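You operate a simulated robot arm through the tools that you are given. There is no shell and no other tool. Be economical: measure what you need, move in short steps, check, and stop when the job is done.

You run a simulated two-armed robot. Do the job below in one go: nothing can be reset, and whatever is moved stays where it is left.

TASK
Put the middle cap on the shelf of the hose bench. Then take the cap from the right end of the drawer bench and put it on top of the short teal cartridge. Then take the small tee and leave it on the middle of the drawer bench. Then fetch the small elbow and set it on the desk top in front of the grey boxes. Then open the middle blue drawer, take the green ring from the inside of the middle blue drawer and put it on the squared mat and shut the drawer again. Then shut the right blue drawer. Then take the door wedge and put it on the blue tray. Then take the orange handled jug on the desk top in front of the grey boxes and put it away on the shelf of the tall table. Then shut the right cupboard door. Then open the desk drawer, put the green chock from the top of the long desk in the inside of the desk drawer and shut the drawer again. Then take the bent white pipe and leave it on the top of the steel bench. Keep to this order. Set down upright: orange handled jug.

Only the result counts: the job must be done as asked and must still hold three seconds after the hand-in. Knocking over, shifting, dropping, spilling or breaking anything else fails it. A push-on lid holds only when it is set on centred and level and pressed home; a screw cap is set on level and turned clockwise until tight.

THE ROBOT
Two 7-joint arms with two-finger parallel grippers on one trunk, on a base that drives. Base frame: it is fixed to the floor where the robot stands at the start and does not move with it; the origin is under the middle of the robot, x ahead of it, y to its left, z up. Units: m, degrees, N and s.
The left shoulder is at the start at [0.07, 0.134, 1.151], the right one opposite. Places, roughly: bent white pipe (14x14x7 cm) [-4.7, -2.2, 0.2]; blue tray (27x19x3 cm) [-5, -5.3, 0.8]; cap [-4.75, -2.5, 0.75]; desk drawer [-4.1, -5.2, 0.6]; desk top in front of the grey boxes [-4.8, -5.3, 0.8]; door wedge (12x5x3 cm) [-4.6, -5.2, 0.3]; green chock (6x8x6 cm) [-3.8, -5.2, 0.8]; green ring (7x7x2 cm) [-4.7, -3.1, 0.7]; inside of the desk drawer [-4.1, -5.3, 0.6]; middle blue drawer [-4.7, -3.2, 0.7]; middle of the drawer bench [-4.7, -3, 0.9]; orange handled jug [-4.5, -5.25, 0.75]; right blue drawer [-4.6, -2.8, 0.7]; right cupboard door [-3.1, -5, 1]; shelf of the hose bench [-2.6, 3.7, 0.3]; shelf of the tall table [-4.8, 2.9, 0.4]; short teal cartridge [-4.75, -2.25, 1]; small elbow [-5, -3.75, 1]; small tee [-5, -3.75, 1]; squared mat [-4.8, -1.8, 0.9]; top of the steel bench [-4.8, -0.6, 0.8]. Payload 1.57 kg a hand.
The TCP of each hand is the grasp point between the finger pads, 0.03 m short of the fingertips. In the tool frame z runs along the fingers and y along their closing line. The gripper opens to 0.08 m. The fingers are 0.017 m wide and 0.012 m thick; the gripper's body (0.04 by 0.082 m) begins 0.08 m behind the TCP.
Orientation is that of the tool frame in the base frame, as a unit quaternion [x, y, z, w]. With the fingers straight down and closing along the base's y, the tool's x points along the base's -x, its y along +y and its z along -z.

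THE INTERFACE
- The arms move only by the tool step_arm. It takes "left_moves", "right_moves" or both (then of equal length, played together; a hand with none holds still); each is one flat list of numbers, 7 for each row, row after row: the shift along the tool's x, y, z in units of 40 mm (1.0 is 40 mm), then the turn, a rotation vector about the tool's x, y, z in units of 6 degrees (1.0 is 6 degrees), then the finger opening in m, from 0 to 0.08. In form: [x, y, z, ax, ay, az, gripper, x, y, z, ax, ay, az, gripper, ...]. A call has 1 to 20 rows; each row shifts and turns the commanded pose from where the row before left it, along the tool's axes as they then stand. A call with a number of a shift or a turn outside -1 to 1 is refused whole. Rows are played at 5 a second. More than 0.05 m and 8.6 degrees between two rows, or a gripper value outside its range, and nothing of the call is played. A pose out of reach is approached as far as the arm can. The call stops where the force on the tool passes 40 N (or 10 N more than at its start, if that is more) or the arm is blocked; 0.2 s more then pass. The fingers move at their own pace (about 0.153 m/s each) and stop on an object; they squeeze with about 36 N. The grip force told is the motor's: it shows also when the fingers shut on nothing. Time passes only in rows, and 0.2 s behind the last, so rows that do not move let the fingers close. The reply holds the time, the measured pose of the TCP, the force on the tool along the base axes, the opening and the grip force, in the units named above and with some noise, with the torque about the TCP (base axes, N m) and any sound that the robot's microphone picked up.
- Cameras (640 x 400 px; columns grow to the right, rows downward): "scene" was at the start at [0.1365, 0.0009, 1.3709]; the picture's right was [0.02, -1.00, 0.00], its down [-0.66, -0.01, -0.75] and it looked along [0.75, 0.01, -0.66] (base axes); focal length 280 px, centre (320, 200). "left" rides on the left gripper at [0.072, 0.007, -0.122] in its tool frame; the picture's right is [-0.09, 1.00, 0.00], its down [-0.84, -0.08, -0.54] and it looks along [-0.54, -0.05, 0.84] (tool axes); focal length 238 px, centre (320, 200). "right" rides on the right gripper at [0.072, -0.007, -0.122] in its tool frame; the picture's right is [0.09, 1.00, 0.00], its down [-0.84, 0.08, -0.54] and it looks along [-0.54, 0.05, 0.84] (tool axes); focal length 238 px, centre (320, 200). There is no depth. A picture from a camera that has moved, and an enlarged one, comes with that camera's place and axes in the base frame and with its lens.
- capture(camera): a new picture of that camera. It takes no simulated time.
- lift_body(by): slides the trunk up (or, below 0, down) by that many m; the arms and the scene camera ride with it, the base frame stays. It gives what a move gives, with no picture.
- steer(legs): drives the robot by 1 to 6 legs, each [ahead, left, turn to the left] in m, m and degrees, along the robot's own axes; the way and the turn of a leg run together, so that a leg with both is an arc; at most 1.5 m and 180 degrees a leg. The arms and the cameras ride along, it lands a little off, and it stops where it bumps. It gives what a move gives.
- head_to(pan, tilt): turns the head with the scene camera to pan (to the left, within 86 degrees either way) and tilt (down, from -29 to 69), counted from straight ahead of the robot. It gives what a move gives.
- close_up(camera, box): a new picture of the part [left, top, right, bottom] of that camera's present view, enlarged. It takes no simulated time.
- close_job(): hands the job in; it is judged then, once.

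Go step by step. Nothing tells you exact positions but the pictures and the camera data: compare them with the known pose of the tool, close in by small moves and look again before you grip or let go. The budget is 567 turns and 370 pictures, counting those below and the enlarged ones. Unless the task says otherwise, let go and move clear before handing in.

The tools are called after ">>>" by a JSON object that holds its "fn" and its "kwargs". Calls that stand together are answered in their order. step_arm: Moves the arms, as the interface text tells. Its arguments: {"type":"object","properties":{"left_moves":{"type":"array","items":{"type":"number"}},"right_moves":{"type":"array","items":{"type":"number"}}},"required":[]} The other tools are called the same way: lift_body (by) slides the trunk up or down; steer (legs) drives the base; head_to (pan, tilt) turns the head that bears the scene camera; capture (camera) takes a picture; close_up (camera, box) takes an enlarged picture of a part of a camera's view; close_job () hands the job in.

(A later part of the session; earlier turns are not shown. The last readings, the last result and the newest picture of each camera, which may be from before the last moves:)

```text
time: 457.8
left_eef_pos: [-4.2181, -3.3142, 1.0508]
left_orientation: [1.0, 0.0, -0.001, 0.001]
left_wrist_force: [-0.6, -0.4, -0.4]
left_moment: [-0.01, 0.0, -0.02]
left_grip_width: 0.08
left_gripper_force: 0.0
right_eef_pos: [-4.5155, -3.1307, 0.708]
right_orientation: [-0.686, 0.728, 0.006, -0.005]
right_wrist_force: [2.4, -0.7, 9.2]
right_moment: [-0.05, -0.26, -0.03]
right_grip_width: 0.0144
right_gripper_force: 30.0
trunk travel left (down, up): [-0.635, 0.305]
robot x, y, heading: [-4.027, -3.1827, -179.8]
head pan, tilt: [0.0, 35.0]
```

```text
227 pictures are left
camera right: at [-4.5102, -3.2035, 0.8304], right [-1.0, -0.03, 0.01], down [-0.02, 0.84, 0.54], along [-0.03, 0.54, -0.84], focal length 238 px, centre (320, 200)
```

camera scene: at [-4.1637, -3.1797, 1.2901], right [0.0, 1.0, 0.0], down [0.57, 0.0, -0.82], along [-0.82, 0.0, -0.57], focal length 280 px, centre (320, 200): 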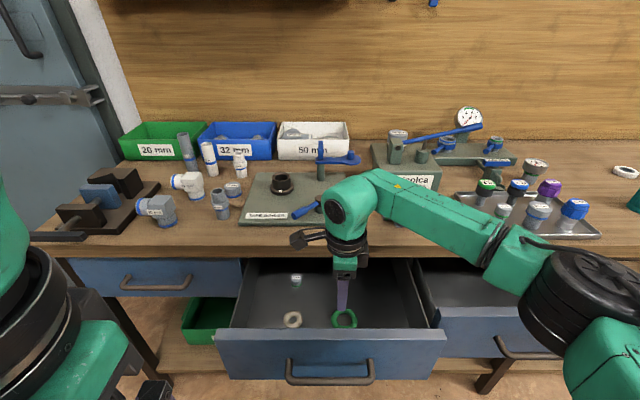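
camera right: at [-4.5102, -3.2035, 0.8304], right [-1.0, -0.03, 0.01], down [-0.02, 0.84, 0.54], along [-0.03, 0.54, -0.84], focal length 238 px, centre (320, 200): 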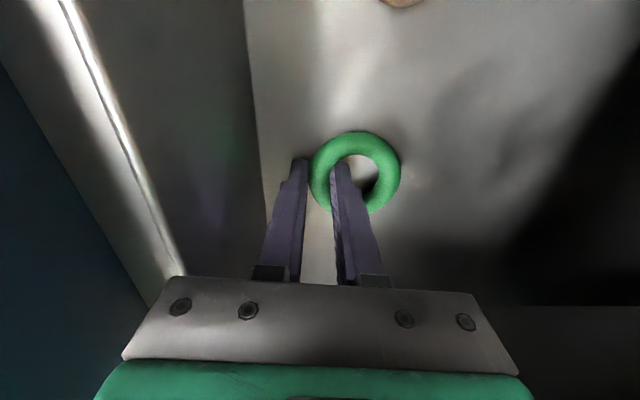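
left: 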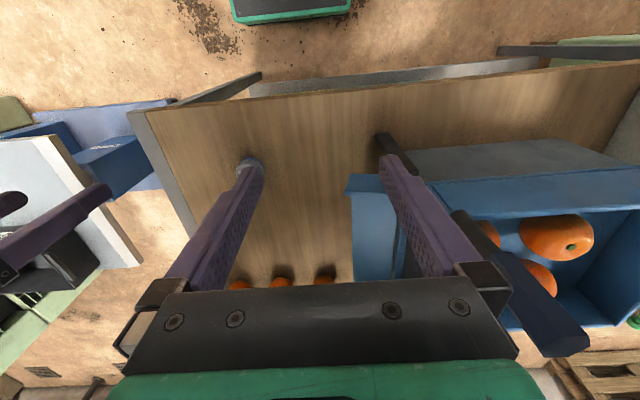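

>>> {"fn": "step_arm", "kwargs": {"right_moves": [0, 0, -0.5, 0, 0, 0, 0, 0, 0, -1, 0, 0, 0, 0, 0, 0, -1, 0, 0, 0, 0, 0, 0, -1, 0, 0, 0, 0, 0, 0, -1, 0, 0, 0, 0, 0, 0, -1, 0, 0, 0, 0, 0, 0, -1, 0, 0, 0, 0]}}

>>> {"fn": "capture", "kwargs": {"camera": "right"}}

>>> {"fn": "capture", "kwargs": {"camera": "scene"}}

```text
time: 459.4
left_eef_pos: [-4.2184, -3.3158, 1.0502]
left_orientation: [1.0, 0.001, 0.0, 0.001]
left_wrist_force: [0.0, -0.2, -0.9]
left_moment: [-0.02, -0.01, -0.02]
left_grip_width: 0.08
left_gripper_force: 0.0
right_eef_pos: [-4.5108, -3.133, 0.9724]
right_orientation: [-0.687, 0.727, 0.005, -0.004]
right_wrist_force: [0.6, 0.4, -0.6]
right_moment: [0.02, -0.03, -0.04]
right_grip_width: 0.0142
right_gripper_force: 30.8
trunk travel left (down, up): [-0.635, 0.305]
robot x, y, heading: [-4.0298, -3.1788, -179.7]
head pan, tilt: [0.0, 35.0]
```

```text
226 pictures are left
camera right: at [-4.507, -3.2053, 1.0945], right [-1.0, -0.03, 0.01], down [-0.02, 0.84, 0.54], along [-0.03, 0.54, -0.84], focal length 238 px, centre (320, 200)
```

right: 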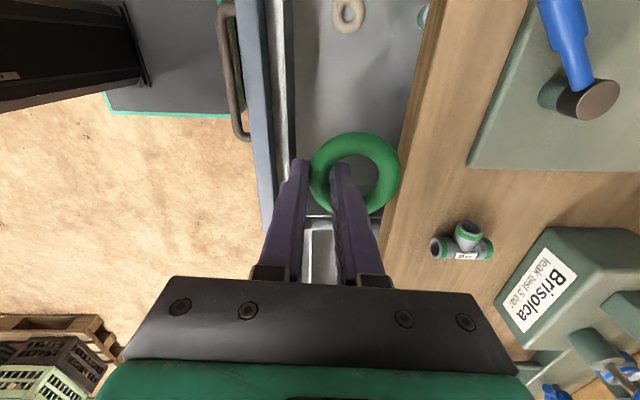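

```text
225 pictures are left
camera scene: at [-4.1625, -3.1803, 1.2901], right [0.0, 1.0, 0.0], down [0.57, 0.0, -0.82], along [-0.82, 0.0, -0.57], focal length 280 px, centre (320, 200)
```

scene: 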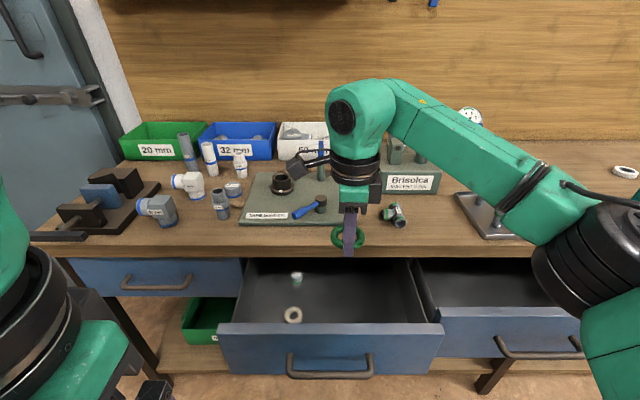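

Ring is in hand. Backing out and shifting right along the bench to the squared mat.

>>> {"fn": "steer", "kwargs": {"legs": [[-0.25, 0, 0], [0, -1.3, 0]]}}

>>> {"fn": "capture", "kwargs": {"camera": "scene"}}

```text
time: 467.2
left_eef_pos: [-3.9659, -2.0278, 1.0514]
left_orientation: [1.0, -0.002, 0.0, 0.001]
left_wrist_force: [1.0, 0.1, 0.3]
left_moment: [0.01, 0.02, -0.03]
left_grip_width: 0.0803
left_gripper_force: 0.0
right_eef_pos: [-4.2565, -1.8443, 0.9714]
right_orientation: [-0.684, 0.73, 0.005, -0.004]
right_wrist_force: [1.0, 0.3, 0.6]
right_moment: [-0.01, 0.0, 0.04]
right_grip_width: 0.0144
right_gripper_force: 30.8
trunk travel left (down, up): [-0.635, 0.305]
robot x, y, heading: [-3.7712, -1.8972, 179.9]
head pan, tilt: [0.0, 35.0]
```

```text
224 pictures are left
camera scene: at [-3.9082, -1.8943, 1.2901], right [0.0, 1.0, 0.0], down [0.57, 0.0, -0.82], along [-0.82, 0.0, -0.57], focal length 280 px, centre (320, 200)
```

scene: 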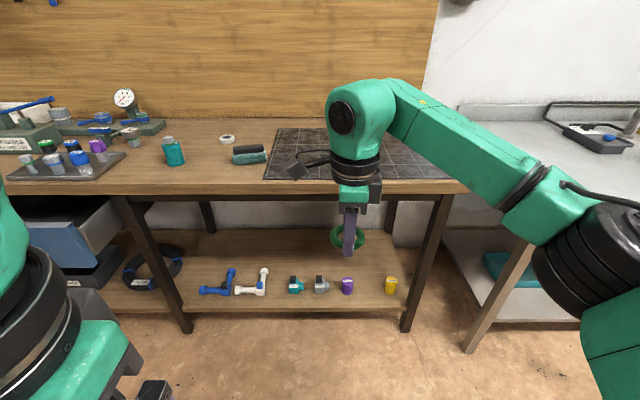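

>>> {"fn": "steer", "kwargs": {"legs": [[0.43, 0, 0]]}}

>>> {"fn": "step_arm", "kwargs": {"right_moves": [0, 0.8, 0, 0, 0, 0, 0, 0, 0, 0.6, 0, 0, 0, 0, 0, 0, 0.5, 0, 0, 0, 0]}}

>>> {"fn": "capture", "kwargs": {"camera": "right"}}

>>> {"fn": "capture", "kwargs": {"camera": "scene"}}

```text
time: 469.9
left_eef_pos: [-4.4051, -2.0233, 1.0509]
left_orientation: [1.0, -0.006, 0.0, 0.0]
left_wrist_force: [-0.5, 0.7, 0.2]
left_moment: [0.03, -0.01, 0.01]
left_grip_width: 0.0796
left_gripper_force: 0.0
right_eef_pos: [-4.6954, -1.8376, 0.972]
right_orientation: [-0.681, 0.732, 0.005, -0.004]
right_wrist_force: [0.1, -0.4, 0.2]
right_moment: [0.02, -0.02, 0.0]
right_grip_width: 0.014
right_gripper_force: 30.0
trunk travel left (down, up): [-0.635, 0.305]
robot x, y, heading: [-4.2123, -1.896, 179.4]
head pan, tilt: [0.0, 35.0]
```

```text
time: 470.7
left_eef_pos: [-4.4059, -2.0237, 1.0509]
left_orientation: [1.0, -0.006, 0.0, 0.001]
left_wrist_force: [0.1, 0.1, 0.6]
left_moment: [0.04, 0.02, 0.02]
left_grip_width: 0.0798
left_gripper_force: 0.0
right_eef_pos: [-4.7309, -1.8353, 0.9245]
right_orientation: [-0.681, 0.732, 0.006, -0.004]
right_wrist_force: [-0.7, 0.0, -0.4]
right_moment: [0.0, -0.02, 0.0]
right_grip_width: 0.0143
right_gripper_force: 30.2
trunk travel left (down, up): [-0.635, 0.305]
robot x, y, heading: [-4.2117, -1.8914, 179.4]
head pan, tilt: [0.0, 35.0]
```

```text
223 pictures are left
camera right: at [-4.7269, -1.9082, 1.0471], right [-1.0, -0.02, 0.01], down [-0.01, 0.84, 0.54], along [-0.02, 0.54, -0.84], focal length 238 px, centre (320, 200)
```

right: 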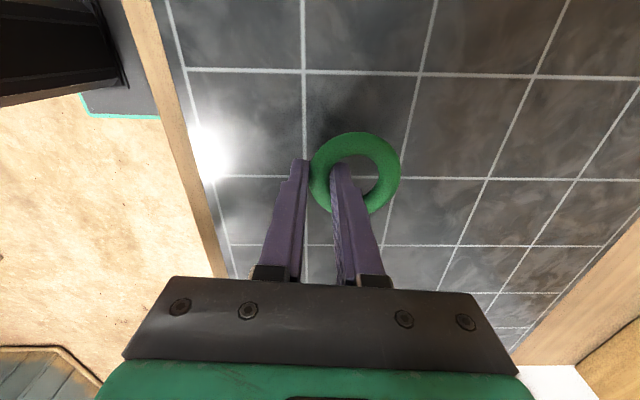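

```text
222 pictures are left
camera scene: at [-4.3476, -1.8896, 1.2901], right [0.01, 1.0, 0.0], down [0.57, -0.01, -0.82], along [-0.82, 0.01, -0.57], focal length 280 px, centre (320, 200)
```

scene: 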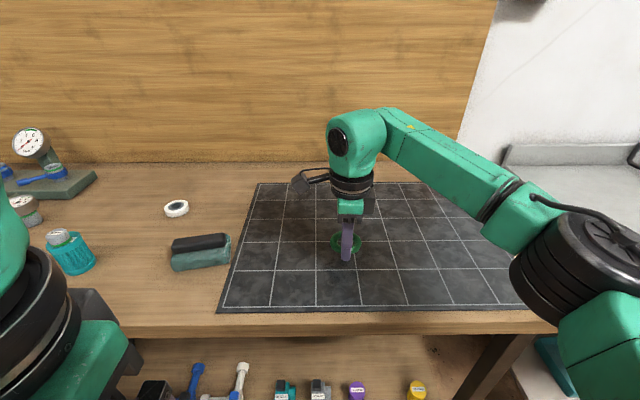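

Over the mat, well inside. Lowering to contact and releasing.

>>> {"fn": "step_arm", "kwargs": {"right_moves": [0, 0, 0.25, 0, 0, 0, 0, 0, 0, 0.12, 0, 0, 0, 0, 0, 0, 0.1, 0, 0, 0, 0, 0, 0, 0.1, 0, 0, 0, 0, 0, 0, 0.1, 0, 0, 0, 0]}}

>>> {"fn": "capture", "kwargs": {"camera": "right"}}

```text
time: 471.9
left_eef_pos: [-4.4059, -2.0235, 1.0508]
left_orientation: [1.0, -0.006, 0.0, 0.001]
left_wrist_force: [-0.6, -0.6, -0.2]
left_moment: [-0.02, 0.01, 0.0]
left_grip_width: 0.0798
left_gripper_force: 0.1
right_eef_pos: [-4.7272, -1.8356, 0.9009]
right_orientation: [-0.682, 0.732, 0.005, -0.004]
right_wrist_force: [-0.2, 0.0, 1.2]
right_moment: [-0.01, 0.02, -0.01]
right_grip_width: 0.0143
right_gripper_force: 30.4
trunk travel left (down, up): [-0.635, 0.305]
robot x, y, heading: [-4.2067, -1.8897, 179.3]
head pan, tilt: [0.0, 35.0]
```

```text
221 pictures are left
camera right: at [-4.7243, -1.9085, 1.0229], right [-1.0, -0.02, 0.01], down [-0.01, 0.84, 0.54], along [-0.02, 0.54, -0.84], focal length 238 px, centre (320, 200)
```

right: 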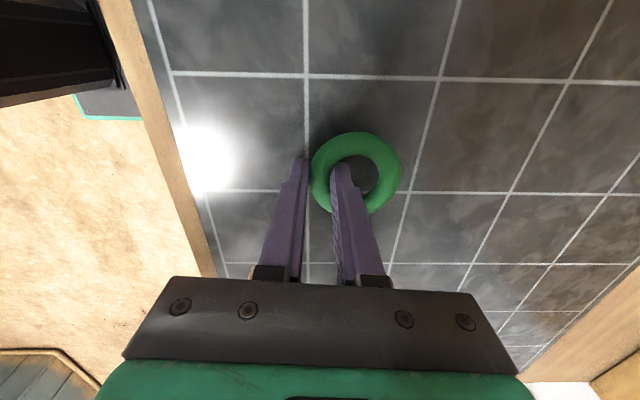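

>>> {"fn": "step_arm", "kwargs": {"right_moves": [0, 0, 0.1, 0, 0, 0, 0, 0, 0, 0.08, 0, 0, 0, 0, 0, 0, 0, 0, 0, 0, 0.035, 0, 0, 0, 0, 0, 0, 0.035, 0, 0, -0.6, 0, 0, 0, 0.035, 0, 0, -1, 0, 0, 0, 0.035, 0, 0, -1, 0, 0, 0, 0.035, 0, -0.5, -1, 0, 0, 0, 0.05, 0, -0.8, -0.5, 0, 0, 0, 0.05]}}

>>> {"fn": "capture", "kwargs": {"camera": "scene"}}

```text
time: 473.9
left_eef_pos: [-4.4054, -2.0227, 1.051]
left_orientation: [1.0, -0.006, -0.001, 0.002]
left_wrist_force: [-1.3, 0.1, -0.6]
left_moment: [0.0, 0.0, -0.02]
left_grip_width: 0.0802
left_gripper_force: 0.0
right_eef_pos: [-4.6708, -1.8411, 1.0588]
right_orientation: [-0.682, 0.731, 0.006, -0.005]
right_wrist_force: [0.7, 0.0, -0.8]
right_moment: [0.01, 0.06, -0.03]
right_grip_width: 0.0499
right_gripper_force: 0.0
trunk travel left (down, up): [-0.635, 0.305]
robot x, y, heading: [-4.2111, -1.8894, 179.4]
head pan, tilt: [0.0, 35.0]
```

```text
220 pictures are left
camera scene: at [-4.3461, -1.8896, 1.2902], right [0.01, 1.0, 0.0], down [0.57, -0.01, -0.82], along [-0.82, 0.01, -0.57], focal length 280 px, centre (320, 200)
```

scene: 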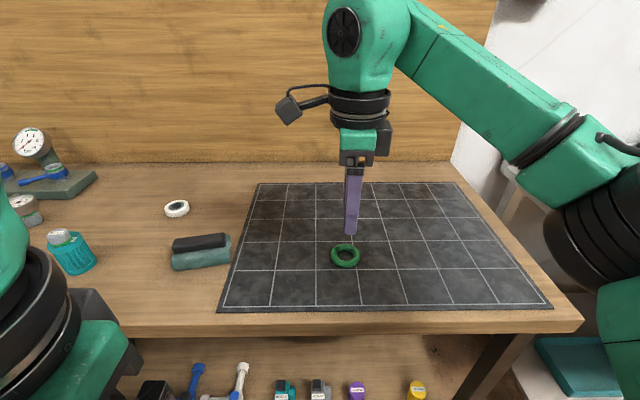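

Ring is on the mat. Now back to the middle drawer to push it shut with the hand tilted forward.

>>> {"fn": "steer", "kwargs": {"legs": [[-0.42, 0, 0.6], [0, 1.28, 0]]}}

>>> {"fn": "step_arm", "kwargs": {"right_moves": [0, 0, 0, -1, 0, 0, 0, 0, 0, 0, -1, 0, 0, 0, 0, 0, 0, -1, 0, 0, 0, 0, 0, 0, -1, 0, 0, 0, 0, 0, 0, -1, 0, 0, 0, 0, 0, 0, -1, 0, 0, 0, 0, 0, 0, -1, 0, 0, 0, 0, 0, 0, -1, 0, 0, 0, 0, 0, 0, -1, 0, 0, 0, 0, 0, 0, -1, 0, 0, 0]}}

>>> {"fn": "capture", "kwargs": {"camera": "scene"}}

>>> {"fn": "capture", "kwargs": {"camera": "right"}}

```text
time: 482.7
left_eef_pos: [-3.964, -3.3442, 1.0515]
left_orientation: [1.0, 0.005, 0.0, 0.001]
left_wrist_force: [0.2, 0.1, 0.6]
left_moment: [-0.03, -0.02, -0.01]
left_grip_width: 0.08
left_gripper_force: 0.2
right_eef_pos: [-4.2355, -3.1689, 1.0594]
right_orientation: [-0.69, 0.724, 0.006, -0.005]
right_wrist_force: [0.2, -0.4, -0.6]
right_moment: [0.0, -0.03, -0.04]
right_grip_width: 0.0501
right_gripper_force: 0.1
trunk travel left (down, up): [-0.635, 0.305]
robot x, y, heading: [-3.7723, -3.2092, -179.5]
head pan, tilt: [0.0, 35.0]
```

```text
time: 484.9
left_eef_pos: [-3.9637, -3.3454, 1.0503]
left_orientation: [1.0, 0.005, 0.0, 0.001]
left_wrist_force: [0.1, -0.2, 0.4]
left_moment: [-0.01, -0.03, -0.02]
left_grip_width: 0.0801
left_gripper_force: 0.1
right_eef_pos: [-4.2344, -3.1694, 1.0583]
right_orientation: [-0.595, 0.624, 0.367, -0.349]
right_wrist_force: [-0.3, -0.6, -0.2]
right_moment: [-0.03, -0.01, -0.01]
right_grip_width: 0.0
right_gripper_force: 21.5
trunk travel left (down, up): [-0.635, 0.305]
robot x, y, heading: [-3.772, -3.2082, -179.5]
head pan, tilt: [0.0, 35.0]
```

```text
219 pictures are left
camera scene: at [-3.9085, -3.2103, 1.2901], right [-0.01, 1.0, 0.0], down [0.57, 0.01, -0.82], along [-0.82, -0.01, -0.57], focal length 280 px, centre (320, 200)
```

scene: 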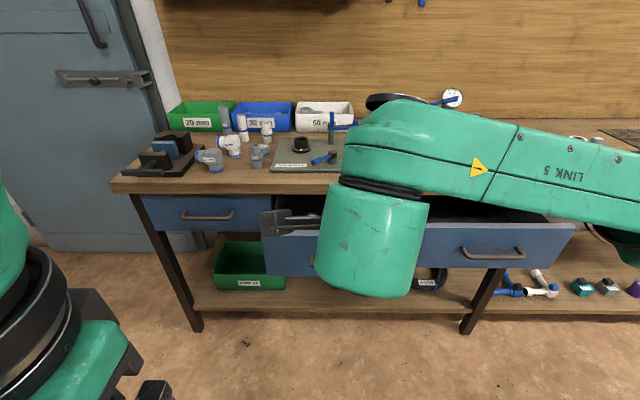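

```text
218 pictures are left
camera right: at [-4.1285, -3.2468, 1.1119], right [-0.49, -0.07, 0.87], down [0.48, 0.81, 0.33], along [-0.73, 0.58, -0.36], focal length 238 px, centre (320, 200)
```

right: 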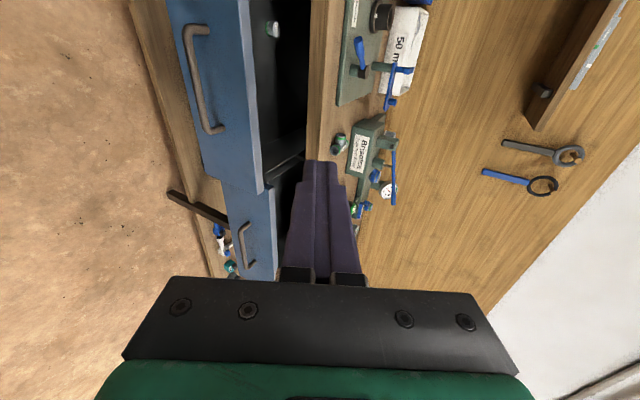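

>>> {"fn": "step_arm", "kwargs": {"right_moves": [0, -0.68, 0.94, 0, 0, 0, 0, 0, -0.68, 0.94, 0, 0, 0, 0, 0, -0.68, 0.94, 0, 0, 0, 0, 0, -0.68, 0.94, 0, 0, 0, 0, 0, -0.68, 0.94, 0, 0, 0, 0, 0, -0.68, 0.94, 0, 0, 0, 0]}}

>>> {"fn": "capture", "kwargs": {"camera": "right"}}

```text
time: 486.3
left_eef_pos: [-3.9661, -3.3462, 1.0506]
left_orientation: [1.0, 0.005, 0.0, 0.001]
left_wrist_force: [-0.5, 1.0, 0.0]
left_moment: [0.02, -0.01, 0.03]
left_grip_width: 0.0801
left_gripper_force: 0.1
right_eef_pos: [-4.3547, -3.164, 0.7996]
right_orientation: [-0.595, 0.625, 0.366, -0.348]
right_wrist_force: [-0.8, 0.6, -0.7]
right_moment: [0.02, 0.02, -0.02]
right_grip_width: 0.0002
right_gripper_force: 21.2
trunk travel left (down, up): [-0.635, 0.305]
robot x, y, heading: [-3.7706, -3.207, -179.5]
head pan, tilt: [0.0, 35.0]
```

```text
217 pictures are left
camera right: at [-4.2488, -3.2418, 0.8532], right [-0.49, -0.07, 0.87], down [0.48, 0.81, 0.33], along [-0.73, 0.58, -0.37], focal length 238 px, centre (320, 200)
```

right: 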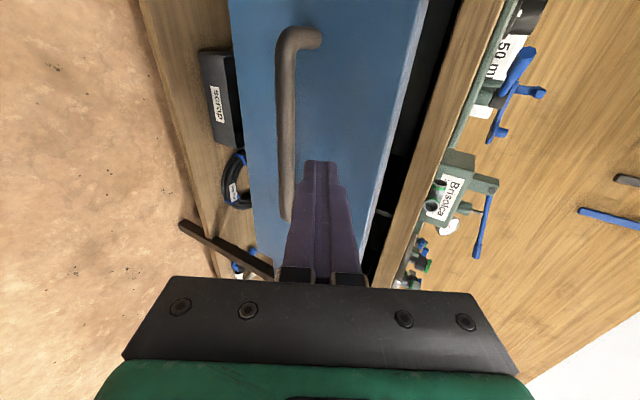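

>>> {"fn": "steer", "kwargs": {"legs": [[0.18, 0, -0.5]]}}

>>> {"fn": "step_arm", "kwargs": {"right_moves": [0, 0.3, 0.5, 0, 0, 0, 0, 0, 0.3, 0.5, 0, 0, 0, 0, 0, 0.3, 0.5, 0, 0, 0, 0, 0, 0.3, 0.5, 0, 0, 0, 0]}}

>>> {"fn": "capture", "kwargs": {"camera": "right"}}

>>> {"fn": "capture", "kwargs": {"camera": "scene"}}

```text
time: 487.8
left_eef_pos: [-4.1484, -3.3452, 1.0516]
left_orientation: [1.0, 0.002, 0.0, 0.002]
left_wrist_force: [-1.0, 0.6, 0.1]
left_moment: [0.01, -0.01, 0.01]
left_grip_width: 0.08
left_gripper_force: 0.1
right_eef_pos: [-4.5376, -3.1631, 0.8004]
right_orientation: [-0.593, 0.626, 0.367, -0.348]
right_wrist_force: [-0.2, -1.0, -0.6]
right_moment: [0.02, 0.03, -0.01]
right_grip_width: 0.0
right_gripper_force: 21.5
trunk travel left (down, up): [-0.635, 0.305]
robot x, y, heading: [-3.954, -3.2115, -179.6]
head pan, tilt: [0.0, 35.0]
```

```text
time: 488.6
left_eef_pos: [-4.1464, -3.345, 1.0512]
left_orientation: [1.0, 0.002, -0.001, 0.002]
left_wrist_force: [-1.1, -0.3, -0.8]
left_moment: [0.04, -0.05, -0.02]
left_grip_width: 0.08
left_gripper_force: 0.1
right_eef_pos: [-4.5886, -3.1607, 0.8035]
right_orientation: [-0.592, 0.628, 0.367, -0.347]
right_wrist_force: [19.8, 5.7, 12.1]
right_moment: [-0.02, 0.36, -0.02]
right_grip_width: 0.0
right_gripper_force: 21.0
trunk travel left (down, up): [-0.635, 0.305]
robot x, y, heading: [-3.9567, -3.2119, -179.9]
head pan, tilt: [0.0, 35.0]
stopped in row 3 (right hand): the force on the tool passed its limit (the readings are from after the stop); the commanded pose is now the measured one
```

```text
216 pictures are left
camera right: at [-4.4829, -3.2393, 0.8577], right [-0.49, -0.06, 0.87], down [0.48, 0.81, 0.33], along [-0.72, 0.58, -0.37], focal length 238 px, centre (320, 200)
```

right: 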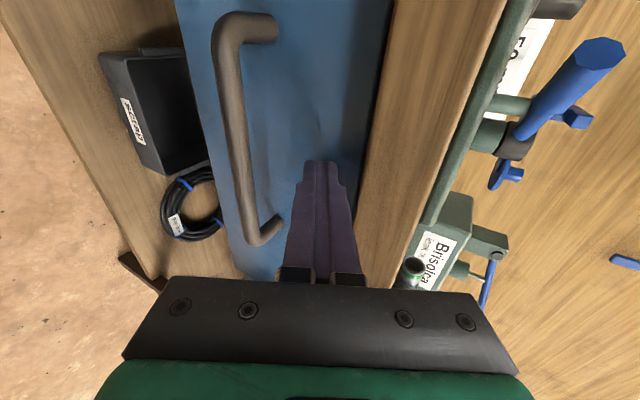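

```text
215 pictures are left
camera scene: at [-4.0897, -3.2107, 1.2903], right [0.0, 1.0, 0.0], down [0.57, 0.0, -0.82], along [-0.82, 0.0, -0.57], focal length 280 px, centre (320, 200)
```

scene: 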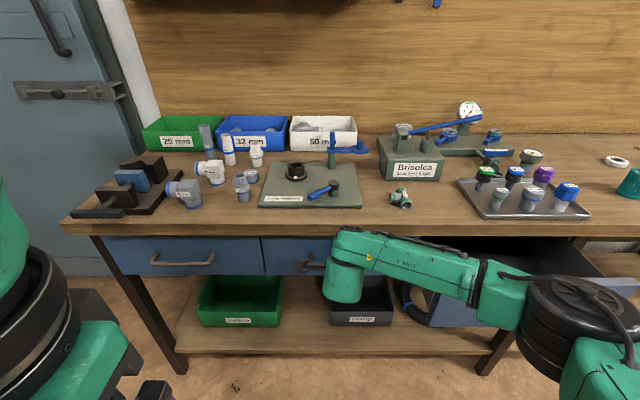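

Middle drawer is shut. Withdrawing and shifting 41 cm right to push the right drawer shut as well.

>>> {"fn": "step_arm", "kwargs": {"right_moves": [0, -0.4, -0.7, 0, 0, 0, 0, 0, -0.4, -0.7, 0, 0, 0, 0]}}

>>> {"fn": "steer", "kwargs": {"legs": [[-0.22, 0, 0], [0, -0.41, 0]]}}

>>> {"fn": "capture", "kwargs": {"camera": "right"}}

>>> {"fn": "capture", "kwargs": {"camera": "scene"}}

```text
time: 489.2
left_eef_pos: [-4.1483, -3.346, 1.0507]
left_orientation: [1.0, 0.003, 0.0, 0.001]
left_wrist_force: [0.8, 0.1, 0.8]
left_moment: [0.01, 0.01, 0.0]
left_grip_width: 0.0803
left_gripper_force: 0.1
right_eef_pos: [-4.5237, -3.1636, 0.8021]
right_orientation: [-0.593, 0.628, 0.366, -0.346]
right_wrist_force: [0.0, -0.3, 0.2]
right_moment: [-0.02, 0.0, 0.0]
right_grip_width: 0.0001
right_gripper_force: 21.5
trunk travel left (down, up): [-0.635, 0.305]
robot x, y, heading: [-3.9534, -3.2112, -179.6]
head pan, tilt: [0.0, 35.0]
```

```text
time: 493.0
left_eef_pos: [-3.932, -2.933, 1.0505]
left_orientation: [1.0, 0.002, -0.001, 0.001]
left_wrist_force: [-0.6, 0.3, 0.0]
left_moment: [-0.01, 0.01, -0.01]
left_grip_width: 0.0802
left_gripper_force: 0.0
right_eef_pos: [-4.3086, -2.7513, 0.8016]
right_orientation: [-0.593, 0.628, 0.365, -0.347]
right_wrist_force: [-0.3, 1.0, 0.3]
right_moment: [0.0, -0.04, 0.04]
right_grip_width: 0.0
right_gripper_force: 20.9
trunk travel left (down, up): [-0.635, 0.305]
robot x, y, heading: [-3.7396, -2.7956, -179.7]
head pan, tilt: [0.0, 35.0]
```

```text
214 pictures are left
camera right: at [-4.2021, -2.8295, 0.8561], right [-0.49, -0.06, 0.87], down [0.48, 0.81, 0.33], along [-0.72, 0.58, -0.37], focal length 238 px, centre (320, 200)
```

right: 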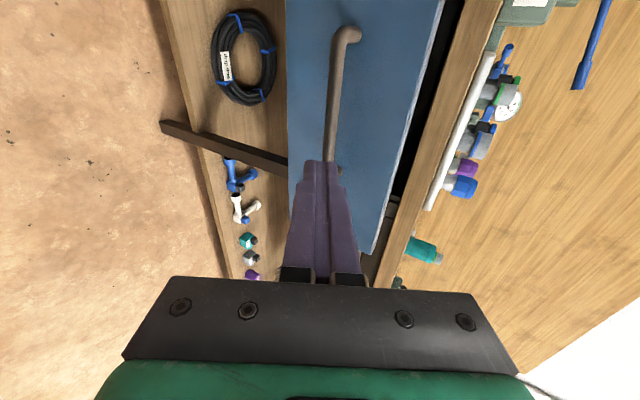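

```text
213 pictures are left
camera scene: at [-3.8759, -2.7987, 1.2901], right [-0.01, 1.0, 0.0], down [0.57, 0.0, -0.82], along [-0.82, 0.0, -0.57], focal length 280 px, centre (320, 200)
```

scene: 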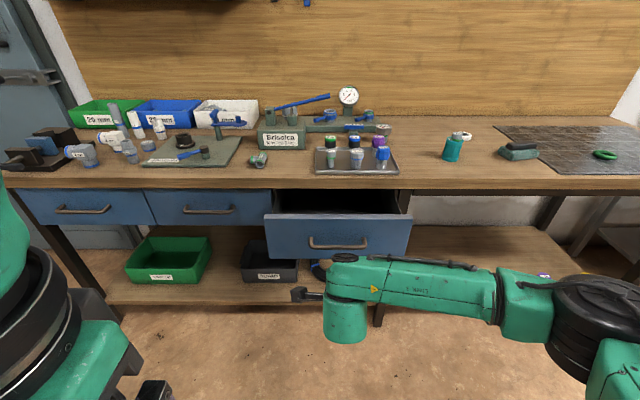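

>>> {"fn": "steer", "kwargs": {"legs": [[0.22, 0, 0]]}}

>>> {"fn": "step_arm", "kwargs": {"right_moves": [0, 0.3, 0.5, 0, 0, 0, 0, 0, 0.3, 0.5, 0, 0, 0, 0, 0, 0.3, 0.5, 0, 0, 0, 0, 0, 0.3, 0.5, 0, 0, 0, 0]}}

>>> {"fn": "capture", "kwargs": {"camera": "scene"}}

```text
time: 494.7
left_eef_pos: [-4.1505, -2.9343, 1.0512]
left_orientation: [1.0, 0.001, -0.001, 0.001]
left_wrist_force: [-1.9, 0.0, 0.2]
left_moment: [0.0, -0.04, 0.02]
left_grip_width: 0.0802
left_gripper_force: 0.1
right_eef_pos: [-4.5259, -2.7505, 0.8009]
right_orientation: [-0.593, 0.628, 0.366, -0.345]
right_wrist_force: [0.7, 0.9, -0.8]
right_moment: [0.0, -0.01, -0.01]
right_grip_width: 0.0
right_gripper_force: 21.5
trunk travel left (down, up): [-0.635, 0.305]
robot x, y, heading: [-3.9595, -2.7989, -179.8]
head pan, tilt: [0.0, 35.0]
```

```text
time: 495.5
left_eef_pos: [-4.1494, -2.9328, 1.0505]
left_orientation: [1.0, 0.001, 0.0, 0.003]
left_wrist_force: [-0.9, -0.5, -0.3]
left_moment: [0.02, -0.1, -0.01]
left_grip_width: 0.0801
left_gripper_force: 0.0
right_eef_pos: [-4.5893, -2.7466, 0.8042]
right_orientation: [-0.592, 0.632, 0.365, -0.343]
right_wrist_force: [28.8, 8.1, 16.4]
right_moment: [-0.01, 0.35, -0.15]
right_grip_width: 0.0
right_gripper_force: 21.1
trunk travel left (down, up): [-0.635, 0.305]
robot x, y, heading: [-3.9581, -2.7983, -179.8]
head pan, tilt: [0.0, 35.0]
stopped in row 4 (right hand): the force on the tool passed its limit (the readings are from after the stop); the commanded pose is now the measured one
```

```text
212 pictures are left
camera scene: at [-4.0916, -2.7985, 1.2904], right [0.0, 1.0, 0.0], down [0.57, 0.0, -0.82], along [-0.82, 0.0, -0.57], focal length 280 px, centre (320, 200)
```

scene: 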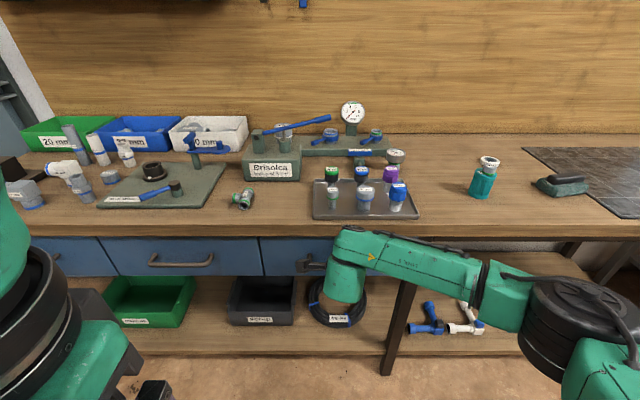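

Both drawers are shut. Withdrawing, returning the hand to pointing down, and heading to the desk for the door wedge.

>>> {"fn": "step_arm", "kwargs": {"right_moves": [0, -0.4, -0.7, 0, 0, 0, 0, 0, -0.4, -0.7, 0, 0, 0, 0]}}

>>> {"fn": "steer", "kwargs": {"legs": [[-0.25, 0, 0], [0, 1.4, 0]]}}

>>> {"fn": "close_up", "kwargs": {"camera": "scene", "box": [320, 100, 640, 300]}}

>>> {"fn": "step_arm", "kwargs": {"right_moves": [0, 0.6, -0.3, 1, 0, 0, 0.05, 0, 0.6, -0.3, 1, 0, 0, 0.05, 0, 0.6, -0.3, 1, 0, 0, 0.05, 0, 0.6, -0.3, 1, 0, 0, 0.05, 0, 0, 0, 1, 0, 0, 0.05, 0, 0, 0, 1, 0, 0, 0.05, 0, 0, 0, 1, 0, 0, 0.05, 0, 0, 0, 1, 0, 0, 0.05, 0, 0, 0, 1, 0, 0, 0.05, 0, 0, 0, 1, 0, 0, 0.05]}}

>>> {"fn": "step_arm", "kwargs": {"right_moves": [0, 0, 0, 0, 0, -1, 0.05, 0, 0, 0, 0, 0, -1, 0.05, 0, 0, 0, 0, 0, -1, 0.05, 0, 0, 0, 0, 0, -1, 0.05, 0, 0, 0, 0, 0, -1, 0.05, 0, 0, 0, 0, 0, -1, 0.05, 0, 0, 0, 0, 0, -1, 0.05, 0, 0, 0, 0, 0, -1, 0.05, 0, 0, 0, 0, 0, -1, 0.05, 0, 0, 0, 0, 0, -1, 0.05, 0, 0, 0, 0, 0, -1, 0.05, 0, 0, 0, 0, 0, -1, 0.05, 0, 0, 0, 0, 0, -1, 0.05, 0, 0, 0, 0, 0, -1, 0.05, 0, 0, 0, 0, 0, -0.5, 0.05]}}

```text
time: 496.1
left_eef_pos: [-4.1497, -2.9337, 1.0509]
left_orientation: [1.0, 0.001, 0.0, 0.002]
left_wrist_force: [-0.4, 0.0, 0.3]
left_moment: [0.01, -0.01, -0.01]
left_grip_width: 0.0799
left_gripper_force: 0.1
right_eef_pos: [-4.5249, -2.7498, 0.8008]
right_orientation: [-0.593, 0.63, 0.365, -0.343]
right_wrist_force: [-0.1, 0.4, 0.0]
right_moment: [0.01, 0.01, -0.01]
right_grip_width: 0.0
right_gripper_force: 21.3
trunk travel left (down, up): [-0.635, 0.305]
robot x, y, heading: [-3.9591, -2.7971, -179.8]
head pan, tilt: [0.0, 35.0]
```

```text
time: 504.4
left_eef_pos: [-3.8949, -4.3179, 1.0507]
left_orientation: [1.0, 0.005, 0.001, 0.001]
left_wrist_force: [-0.1, 0.2, 1.4]
left_moment: [0.01, -0.02, 0.03]
left_grip_width: 0.0801
left_gripper_force: 0.2
right_eef_pos: [-4.269, -4.1376, 0.7997]
right_orientation: [-0.595, 0.629, 0.363, -0.344]
right_wrist_force: [-1.0, 0.1, 0.8]
right_moment: [0.01, 0.01, -0.03]
right_grip_width: 0.0
right_gripper_force: 21.4
trunk travel left (down, up): [-0.635, 0.305]
robot x, y, heading: [-3.701, -4.1803, -179.4]
head pan, tilt: [0.0, 35.0]
```

```text
2.00 times, centred on (480, 200) of scene
camera zoom: at [-3.838, -4.1832, 1.2901], right [-0.01, 1.0, 0.0], down [0.57, 0.01, -0.82], along [-0.82, -0.01, -0.57], focal length 559 px, centre (0, 200)
```

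zoom: 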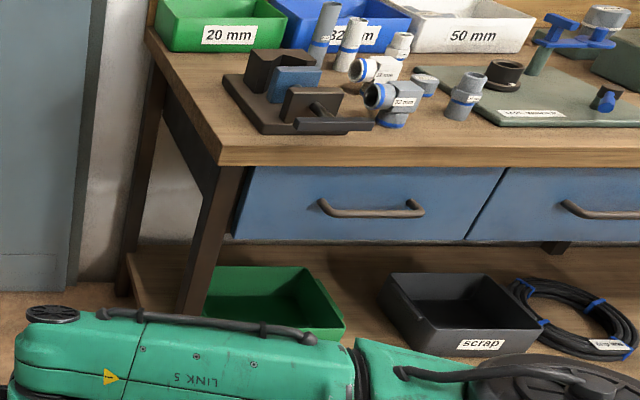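

```text
time: 506.6
left_eef_pos: [-3.8946, -4.3188, 1.0507]
left_orientation: [1.0, 0.005, 0.001, 0.001]
left_wrist_force: [-0.4, 0.4, 0.0]
left_moment: [0.01, 0.01, -0.02]
left_grip_width: 0.0798
left_gripper_force: 0.0
right_eef_pos: [-4.2915, -4.1356, 0.9029]
right_orientation: [-0.688, 0.725, 0.019, -0.018]
right_wrist_force: [0.8, 0.2, 0.1]
right_moment: [-0.01, 0.03, 0.02]
right_grip_width: 0.0499
right_gripper_force: 0.0
right hand out of reach, approached as far as the arm can: row 10
trunk travel left (down, up): [-0.635, 0.305]
robot x, y, heading: [-3.7019, -4.1802, -179.3]
head pan, tilt: [0.0, 35.0]
```

```text
time: 509.8
left_eef_pos: [-3.8935, -4.318, 1.0499]
left_orientation: [1.0, 0.006, 0.0, 0.001]
left_wrist_force: [-0.1, 0.5, 0.6]
left_moment: [0.0, -0.01, -0.01]
left_grip_width: 0.0798
left_gripper_force: 0.0
right_eef_pos: [-4.2928, -4.1347, 0.9045]
right_orientation: [0.998, -0.052, -0.028, 0.0]
right_wrist_force: [-1.1, -0.4, -0.7]
right_moment: [0.01, -0.03, 0.0]
right_grip_width: 0.0499
right_gripper_force: 0.0
trunk travel left (down, up): [-0.635, 0.305]
robot x, y, heading: [-3.7013, -4.1804, -179.2]
head pan, tilt: [0.0, 35.0]
```

>>> {"fn": "step_arm", "kwargs": {"right_moves": [0.9, 0, -0.4, 0, 0, 0, 0.05, 0.9, 0, -0.4, 0, 0, 0, 0.05, 0.9, 0, -0.4, 0, 0, 0, 0.05, 0.9, 0, -0.4, 0, 0, 0, 0.05]}}

>>> {"fn": "steer", "kwargs": {"legs": [[0.85, 0, 0], [0, 0, 89.5]]}}

>>> {"fn": "lift_body", "kwargs": {"by": -0.3}}

>>> {"fn": "head_to", "kwargs": {"pan": 0, "tilt": 25}}

>>> {"fn": "capture", "kwargs": {"camera": "scene"}}

```text
time: 510.8
left_eef_pos: [-3.892, -4.3182, 1.0522]
left_orientation: [1.0, 0.006, 0.0, 0.001]
left_wrist_force: [0.8, -0.1, -0.2]
left_moment: [0.01, 0.0, -0.02]
left_grip_width: 0.0802
left_gripper_force: 0.0
right_eef_pos: [-4.1459, -4.15, 0.9661]
right_orientation: [0.998, -0.054, -0.026, 0.0]
right_wrist_force: [0.3, 0.1, 0.0]
right_moment: [-0.01, 0.02, 0.01]
right_grip_width: 0.0501
right_gripper_force: 0.0
trunk travel left (down, up): [-0.635, 0.305]
robot x, y, heading: [-3.7003, -4.18, -179.5]
head pan, tilt: [0.0, 35.0]
```

```text
time: 519.2
left_eef_pos: [-4.4015, -4.3811, 1.0508]
left_orientation: [0.694, 0.72, 0.002, 0.0]
left_wrist_force: [-0.1, 1.0, -0.2]
left_moment: [0.0, -0.02, 0.02]
left_grip_width: 0.08
left_gripper_force: 0.1
right_eef_pos: [-4.5618, -4.6398, 0.9664]
right_orientation: [0.734, 0.679, -0.018, 0.019]
right_wrist_force: [0.4, -0.8, 0.8]
right_moment: [-0.04, -0.02, 0.01]
right_grip_width: 0.0502
right_gripper_force: 0.0
trunk travel left (down, up): [-0.635, 0.305]
robot x, y, heading: [-4.5446, -4.1926, -87.7]
head pan, tilt: [0.0, 35.0]
```

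```text
time: 522.2
left_eef_pos: [-4.4022, -4.3821, 0.7516]
left_orientation: [0.693, 0.721, 0.001, 0.0]
left_wrist_force: [-0.8, 0.0, 0.5]
left_moment: [0.05, 0.01, 0.01]
left_grip_width: 0.08
left_gripper_force: 0.1
right_eef_pos: [-4.5639, -4.6398, 0.6667]
right_orientation: [0.734, 0.679, -0.017, 0.019]
right_wrist_force: [-0.1, 0.3, 0.7]
right_moment: [-0.02, -0.02, 0.0]
right_grip_width: 0.0501
right_gripper_force: 0.0
trunk travel left (down, up): [-0.335, 0.605]
robot x, y, heading: [-4.5448, -4.1928, -87.8]
head pan, tilt: [0.0, 35.0]
```

```text
time: 522.9
left_eef_pos: [-4.4008, -4.3821, 0.7508]
left_orientation: [0.693, 0.721, 0.001, 0.0]
left_wrist_force: [0.3, 0.1, 0.3]
left_moment: [0.0, -0.03, -0.01]
left_grip_width: 0.08
left_gripper_force: 0.0
right_eef_pos: [-4.5611, -4.6395, 0.6659]
right_orientation: [0.734, 0.679, -0.019, 0.019]
right_wrist_force: [-0.4, 0.0, -0.2]
right_moment: [0.02, -0.01, 0.01]
right_grip_width: 0.0502
right_gripper_force: 0.0
trunk travel left (down, up): [-0.335, 0.605]
robot x, y, heading: [-4.5411, -4.192, -87.7]
head pan, tilt: [0.0, 25.0]
```

```text
210 pictures are left
camera scene: at [-4.5364, -4.3359, 1.0058], right [-1.0, -0.04, 0.0], down [-0.02, 0.42, -0.91], along [0.03, -0.91, -0.42], focal length 280 px, centre (320, 200)
```

scene: 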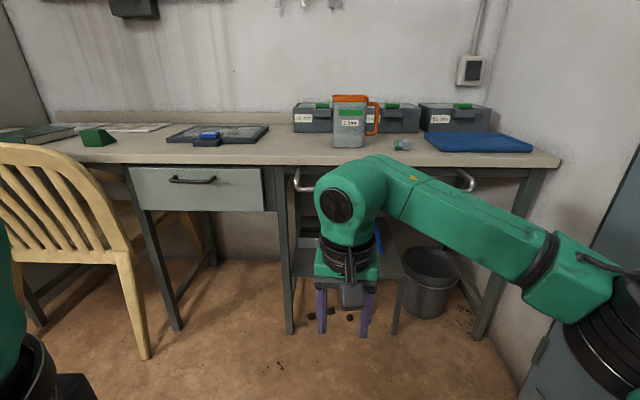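

>>> {"fn": "step_arm", "kwargs": {"right_moves": [0.6, -0.9, 0, 0, 0, 0, 0.05, 0.6, -0.9, 0, 0, 0, 0, 0.05, 0.6, -0.9, 0, 0, 0, 0, 0.05, 0.6, -0.9, 0, 0, 0, 0, 0.05, 0.6, -0.9, 0, 0, 0, 0, 0.05]}}

>>> {"fn": "capture", "kwargs": {"camera": "scene"}}

>>> {"fn": "close_up", "kwargs": {"camera": "scene", "box": [270, 150, 430, 330]}}

```text
time: 524.1
left_eef_pos: [-4.401, -4.3803, 0.7508]
left_orientation: [0.693, 0.721, 0.001, 0.001]
left_wrist_force: [0.0, 1.3, -0.3]
left_moment: [-0.02, 0.03, 0.02]
left_grip_width: 0.08
left_gripper_force: 0.1
right_eef_pos: [-4.7354, -4.5057, 0.659]
right_orientation: [0.734, 0.679, -0.019, 0.019]
right_wrist_force: [-1.0, 0.4, 0.4]
right_moment: [-0.03, -0.03, -0.05]
right_grip_width: 0.0499
right_gripper_force: 0.1
trunk travel left (down, up): [-0.335, 0.605]
robot x, y, heading: [-4.5444, -4.1913, -87.8]
head pan, tilt: [0.0, 25.0]
```

```text
209 pictures are left
camera scene: at [-4.5369, -4.3352, 1.006], right [-1.0, -0.04, 0.0], down [-0.02, 0.42, -0.91], along [0.03, -0.91, -0.42], focal length 280 px, centre (320, 200)
```

scene: 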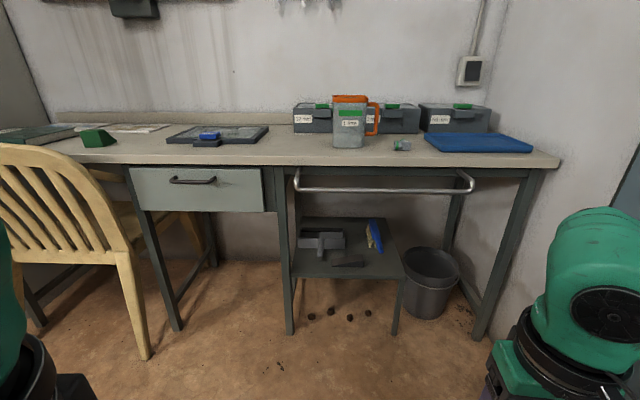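

```text
2.22 times, centred on (350, 240) of scene
camera zoom: at [-4.5369, -4.3352, 1.006], right [-1.0, -0.04, 0.0], down [-0.02, 0.42, -0.91], along [0.03, -0.91, -0.42], focal length 621 px, centre (253, 111)
```

zoom: 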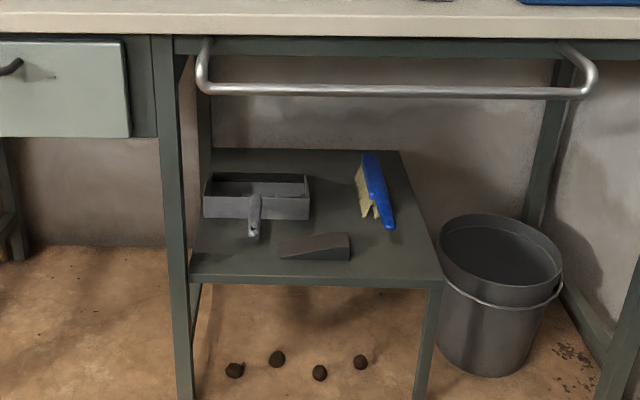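

The wedge lies on a low stand under the desk (about (-4.62,-5.245,0.31)), behind a towel rail at z≈0.7. I'll roll the hand 90° to close along y and lower the trunk.

>>> {"fn": "step_arm", "kwargs": {"right_moves": [0, 0, 0, 0, 0, 1, 0.07, 0, 0, 0, 0, 0, 1, 0.07, 0, 0, 0, 0, 0, 1, 0.07, 0, 0, 0, 0, 0, 1, 0.07, 0, 0, 0, 0, 0, 1, 0.07, 0, 0, 0, 0, 0, 1, 0.07, 0, 0, 0, 0, 0, 1, 0.07, 0, 0, 0, 0, 0, 1, 0.07, 0, 0, 0, 0, 0, 1, 0.07, 0, 0, 0, 0, 0, 1, 0.07, 0, 0, 0, 0, 0, 1, 0.07, 0, 0, 0, 0, 0, 1, 0.07, 0, 0, 0, 0, 0, 1, 0.07, 0, 0, 0, 0, 0, 1, 0.07, 0, 0, 0, 0, 0, 0.6, 0.07]}}

>>> {"fn": "lift_body", "kwargs": {"by": -0.27}}

>>> {"fn": "head_to", "kwargs": {"pan": 0, "tilt": 20}}

>>> {"fn": "capture", "kwargs": {"camera": "scene"}}

```text
time: 527.3
left_eef_pos: [-4.4015, -4.3818, 0.752]
left_orientation: [0.694, 0.72, 0.001, 0.0]
left_wrist_force: [0.5, 0.1, 0.4]
left_moment: [0.01, -0.04, 0.0]
left_grip_width: 0.0803
left_gripper_force: 0.0
right_eef_pos: [-4.7318, -4.5071, 0.6588]
right_orientation: [0.999, -0.019, 0.0, 0.026]
right_wrist_force: [-0.5, -0.6, -1.1]
right_moment: [0.0, -0.01, 0.03]
right_grip_width: 0.0699
right_gripper_force: 0.1
trunk travel left (down, up): [-0.335, 0.605]
robot x, y, heading: [-4.5434, -4.193, -87.4]
head pan, tilt: [0.0, 25.0]
```

```text
time: 530.0
left_eef_pos: [-4.4008, -4.3803, 0.4806]
left_orientation: [0.694, 0.72, 0.0, 0.0]
left_wrist_force: [0.2, 0.7, -0.8]
left_moment: [-0.02, 0.0, 0.0]
left_grip_width: 0.0799
left_gripper_force: 0.0
right_eef_pos: [-4.7323, -4.5054, 0.3893]
right_orientation: [0.999, -0.019, 0.001, 0.026]
right_wrist_force: [-0.2, 0.8, 0.3]
right_moment: [-0.01, -0.02, 0.02]
right_grip_width: 0.07
right_gripper_force: 0.0
trunk travel left (down, up): [-0.065, 0.875]
robot x, y, heading: [-4.5436, -4.1964, -87.6]
head pan, tilt: [0.0, 25.0]
```

```text
time: 530.7
left_eef_pos: [-4.4013, -4.381, 0.4819]
left_orientation: [0.693, 0.721, 0.001, -0.001]
left_wrist_force: [0.0, 0.4, 0.0]
left_moment: [0.02, 0.01, 0.02]
left_grip_width: 0.0801
left_gripper_force: 0.0
right_eef_pos: [-4.7325, -4.5066, 0.3897]
right_orientation: [1.0, -0.018, 0.0, 0.026]
right_wrist_force: [-0.1, -0.5, 0.7]
right_moment: [-0.01, -0.02, -0.03]
right_grip_width: 0.0699
right_gripper_force: 0.0
trunk travel left (down, up): [-0.065, 0.875]
robot x, y, heading: [-4.5426, -4.1941, -88.0]
head pan, tilt: [0.0, 20.0]
```

```text
207 pictures are left
camera scene: at [-4.5364, -4.3368, 0.7439], right [-1.0, -0.04, 0.0], down [-0.01, 0.34, -0.94], along [0.04, -0.94, -0.34], focal length 280 px, centre (320, 200)
```

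scene: 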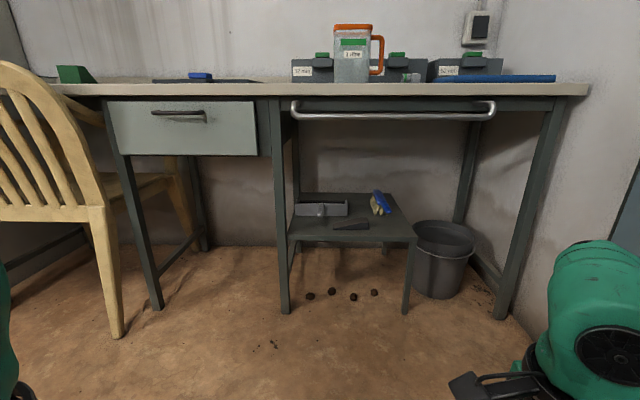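

>>> {"fn": "step_arm", "kwargs": {"right_moves": [0.8, 0, 0.25, 0, 0, 0, 0.07, 0.8, 0, 0.25, 0, 0, 0, 0.07, 0.8, 0, 0, 0, 0, 0, 0.07]}}

>>> {"fn": "steer", "kwargs": {"legs": [[0.5, 0, -2]]}}

>>> {"fn": "capture", "kwargs": {"camera": "scene"}}

>>> {"fn": "capture", "kwargs": {"camera": "right"}}

```text
time: 531.5
left_eef_pos: [-4.4018, -4.3812, 0.4811]
left_orientation: [0.693, 0.721, 0.001, 0.0]
left_wrist_force: [-0.9, 0.0, -1.3]
left_moment: [0.01, -0.01, 0.02]
left_grip_width: 0.0799
left_gripper_force: 0.2
right_eef_pos: [-4.6381, -4.5112, 0.3685]
right_orientation: [0.999, -0.019, 0.0, 0.027]
right_wrist_force: [0.1, -1.4, 0.2]
right_moment: [-0.02, -0.05, 0.02]
right_grip_width: 0.0702
right_gripper_force: 0.1
trunk travel left (down, up): [-0.065, 0.875]
robot x, y, heading: [-4.5427, -4.196, -87.9]
head pan, tilt: [0.0, 20.0]
```

```text
time: 534.5
left_eef_pos: [-4.3931, -4.8949, 0.4815]
left_orientation: [0.702, 0.712, 0.001, 0.001]
left_wrist_force: [-0.5, 0.3, 0.4]
left_moment: [0.01, 0.04, 0.01]
left_grip_width: 0.0799
left_gripper_force: 0.0
right_eef_pos: [-4.6331, -5.0208, 0.3685]
right_orientation: [0.999, -0.029, -0.001, 0.026]
right_wrist_force: [-0.1, 0.6, -0.5]
right_moment: [0.0, 0.0, -0.04]
right_grip_width: 0.0698
right_gripper_force: 0.0
trunk travel left (down, up): [-0.065, 0.875]
robot x, y, heading: [-4.5297, -4.7036, -89.2]
head pan, tilt: [0.0, 20.0]
```

```text
206 pictures are left
camera scene: at [-4.5264, -4.8474, 0.7439], right [-1.0, -0.01, 0.0], down [0.0, 0.34, -0.94], along [0.01, -0.94, -0.34], focal length 280 px, centre (320, 200)
```

scene: 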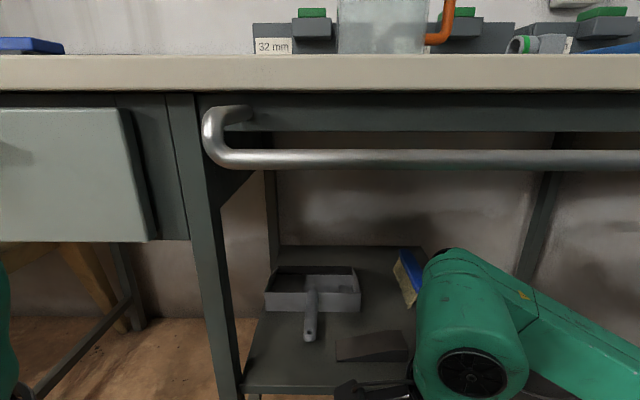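

```text
205 pictures are left
camera right: at [-4.5602, -5.0112, 0.4915], right [0.03, -1.0, 0.05], down [-0.84, 0.0, 0.54], along [-0.54, -0.06, -0.84], focal length 238 px, centre (320, 200)
```

right: 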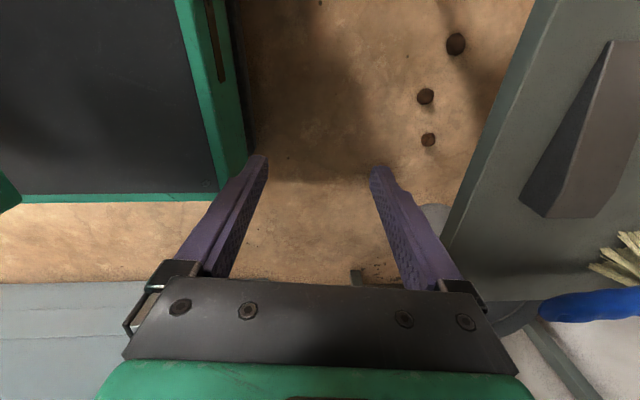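

The base edge shows only ~0.2 m ahead of the axis, good to know. Driving 10 cm in and extending the hand over the wedge.

>>> {"fn": "steer", "kwargs": {"legs": [[0.1, 0, 0]]}}

>>> {"fn": "step_arm", "kwargs": {"right_moves": [-0.1, 0.85, 0, 0, 0, 0, 0.07, -0.1, 0.85, 0, 0, 0, 0, 0.07, -0.1, 0.85, 0, 0, 0, 0, 0.07, 0, 0.85, 0, 0, 0, 0, 0.07]}}

>>> {"fn": "capture", "kwargs": {"camera": "right"}}

>>> {"fn": "capture", "kwargs": {"camera": "scene"}}

```text
time: 535.6
left_eef_pos: [-4.3906, -4.9946, 0.4813]
left_orientation: [0.701, 0.713, 0.0, 0.001]
left_wrist_force: [0.0, 0.1, 0.1]
left_moment: [0.0, 0.0, 0.0]
left_grip_width: 0.0802
left_gripper_force: 0.1
right_eef_pos: [-4.6308, -5.1199, 0.3699]
right_orientation: [0.999, -0.03, 0.0, 0.027]
right_wrist_force: [0.3, -0.2, -0.1]
right_moment: [-0.01, -0.01, -0.01]
right_grip_width: 0.0701
right_gripper_force: 0.1
trunk travel left (down, up): [-0.065, 0.875]
robot x, y, heading: [-4.5265, -4.8022, -88.9]
head pan, tilt: [0.0, 20.0]
```

```text
time: 536.6
left_eef_pos: [-4.3901, -4.9936, 0.4814]
left_orientation: [0.701, 0.713, 0.001, 0.0]
left_wrist_force: [-0.5, -0.6, -0.1]
left_moment: [-0.02, -0.02, 0.04]
left_grip_width: 0.0798
left_gripper_force: 0.0
right_eef_pos: [-4.6544, -5.2521, 0.3778]
right_orientation: [0.999, -0.028, 0.001, 0.026]
right_wrist_force: [0.6, 1.0, 1.2]
right_moment: [0.0, -0.02, 0.04]
right_grip_width: 0.0687
right_gripper_force: 0.1
trunk travel left (down, up): [-0.065, 0.875]
robot x, y, heading: [-4.5266, -4.8067, -88.9]
head pan, tilt: [0.0, 20.0]
```

```text
204 pictures are left
camera right: at [-4.5807, -5.2447, 0.4991], right [0.03, -1.0, 0.05], down [-0.84, 0.0, 0.54], along [-0.54, -0.06, -0.84], focal length 238 px, centre (320, 200)
```

right: 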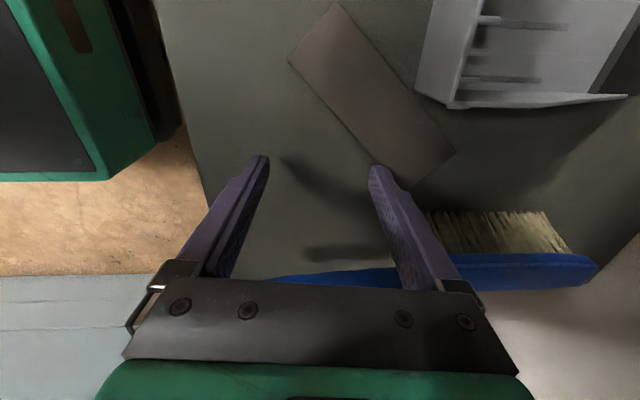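

```text
203 pictures are left
camera scene: at [-4.5247, -4.9471, 0.744], right [-1.0, -0.02, 0.0], down [-0.01, 0.34, -0.94], along [0.01, -0.94, -0.34], focal length 280 px, centre (320, 200)
```

scene: 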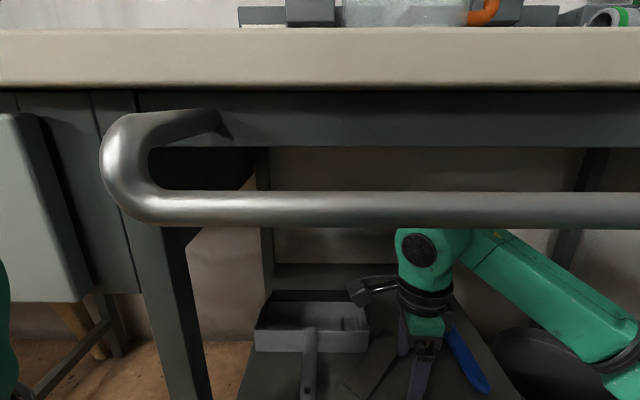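

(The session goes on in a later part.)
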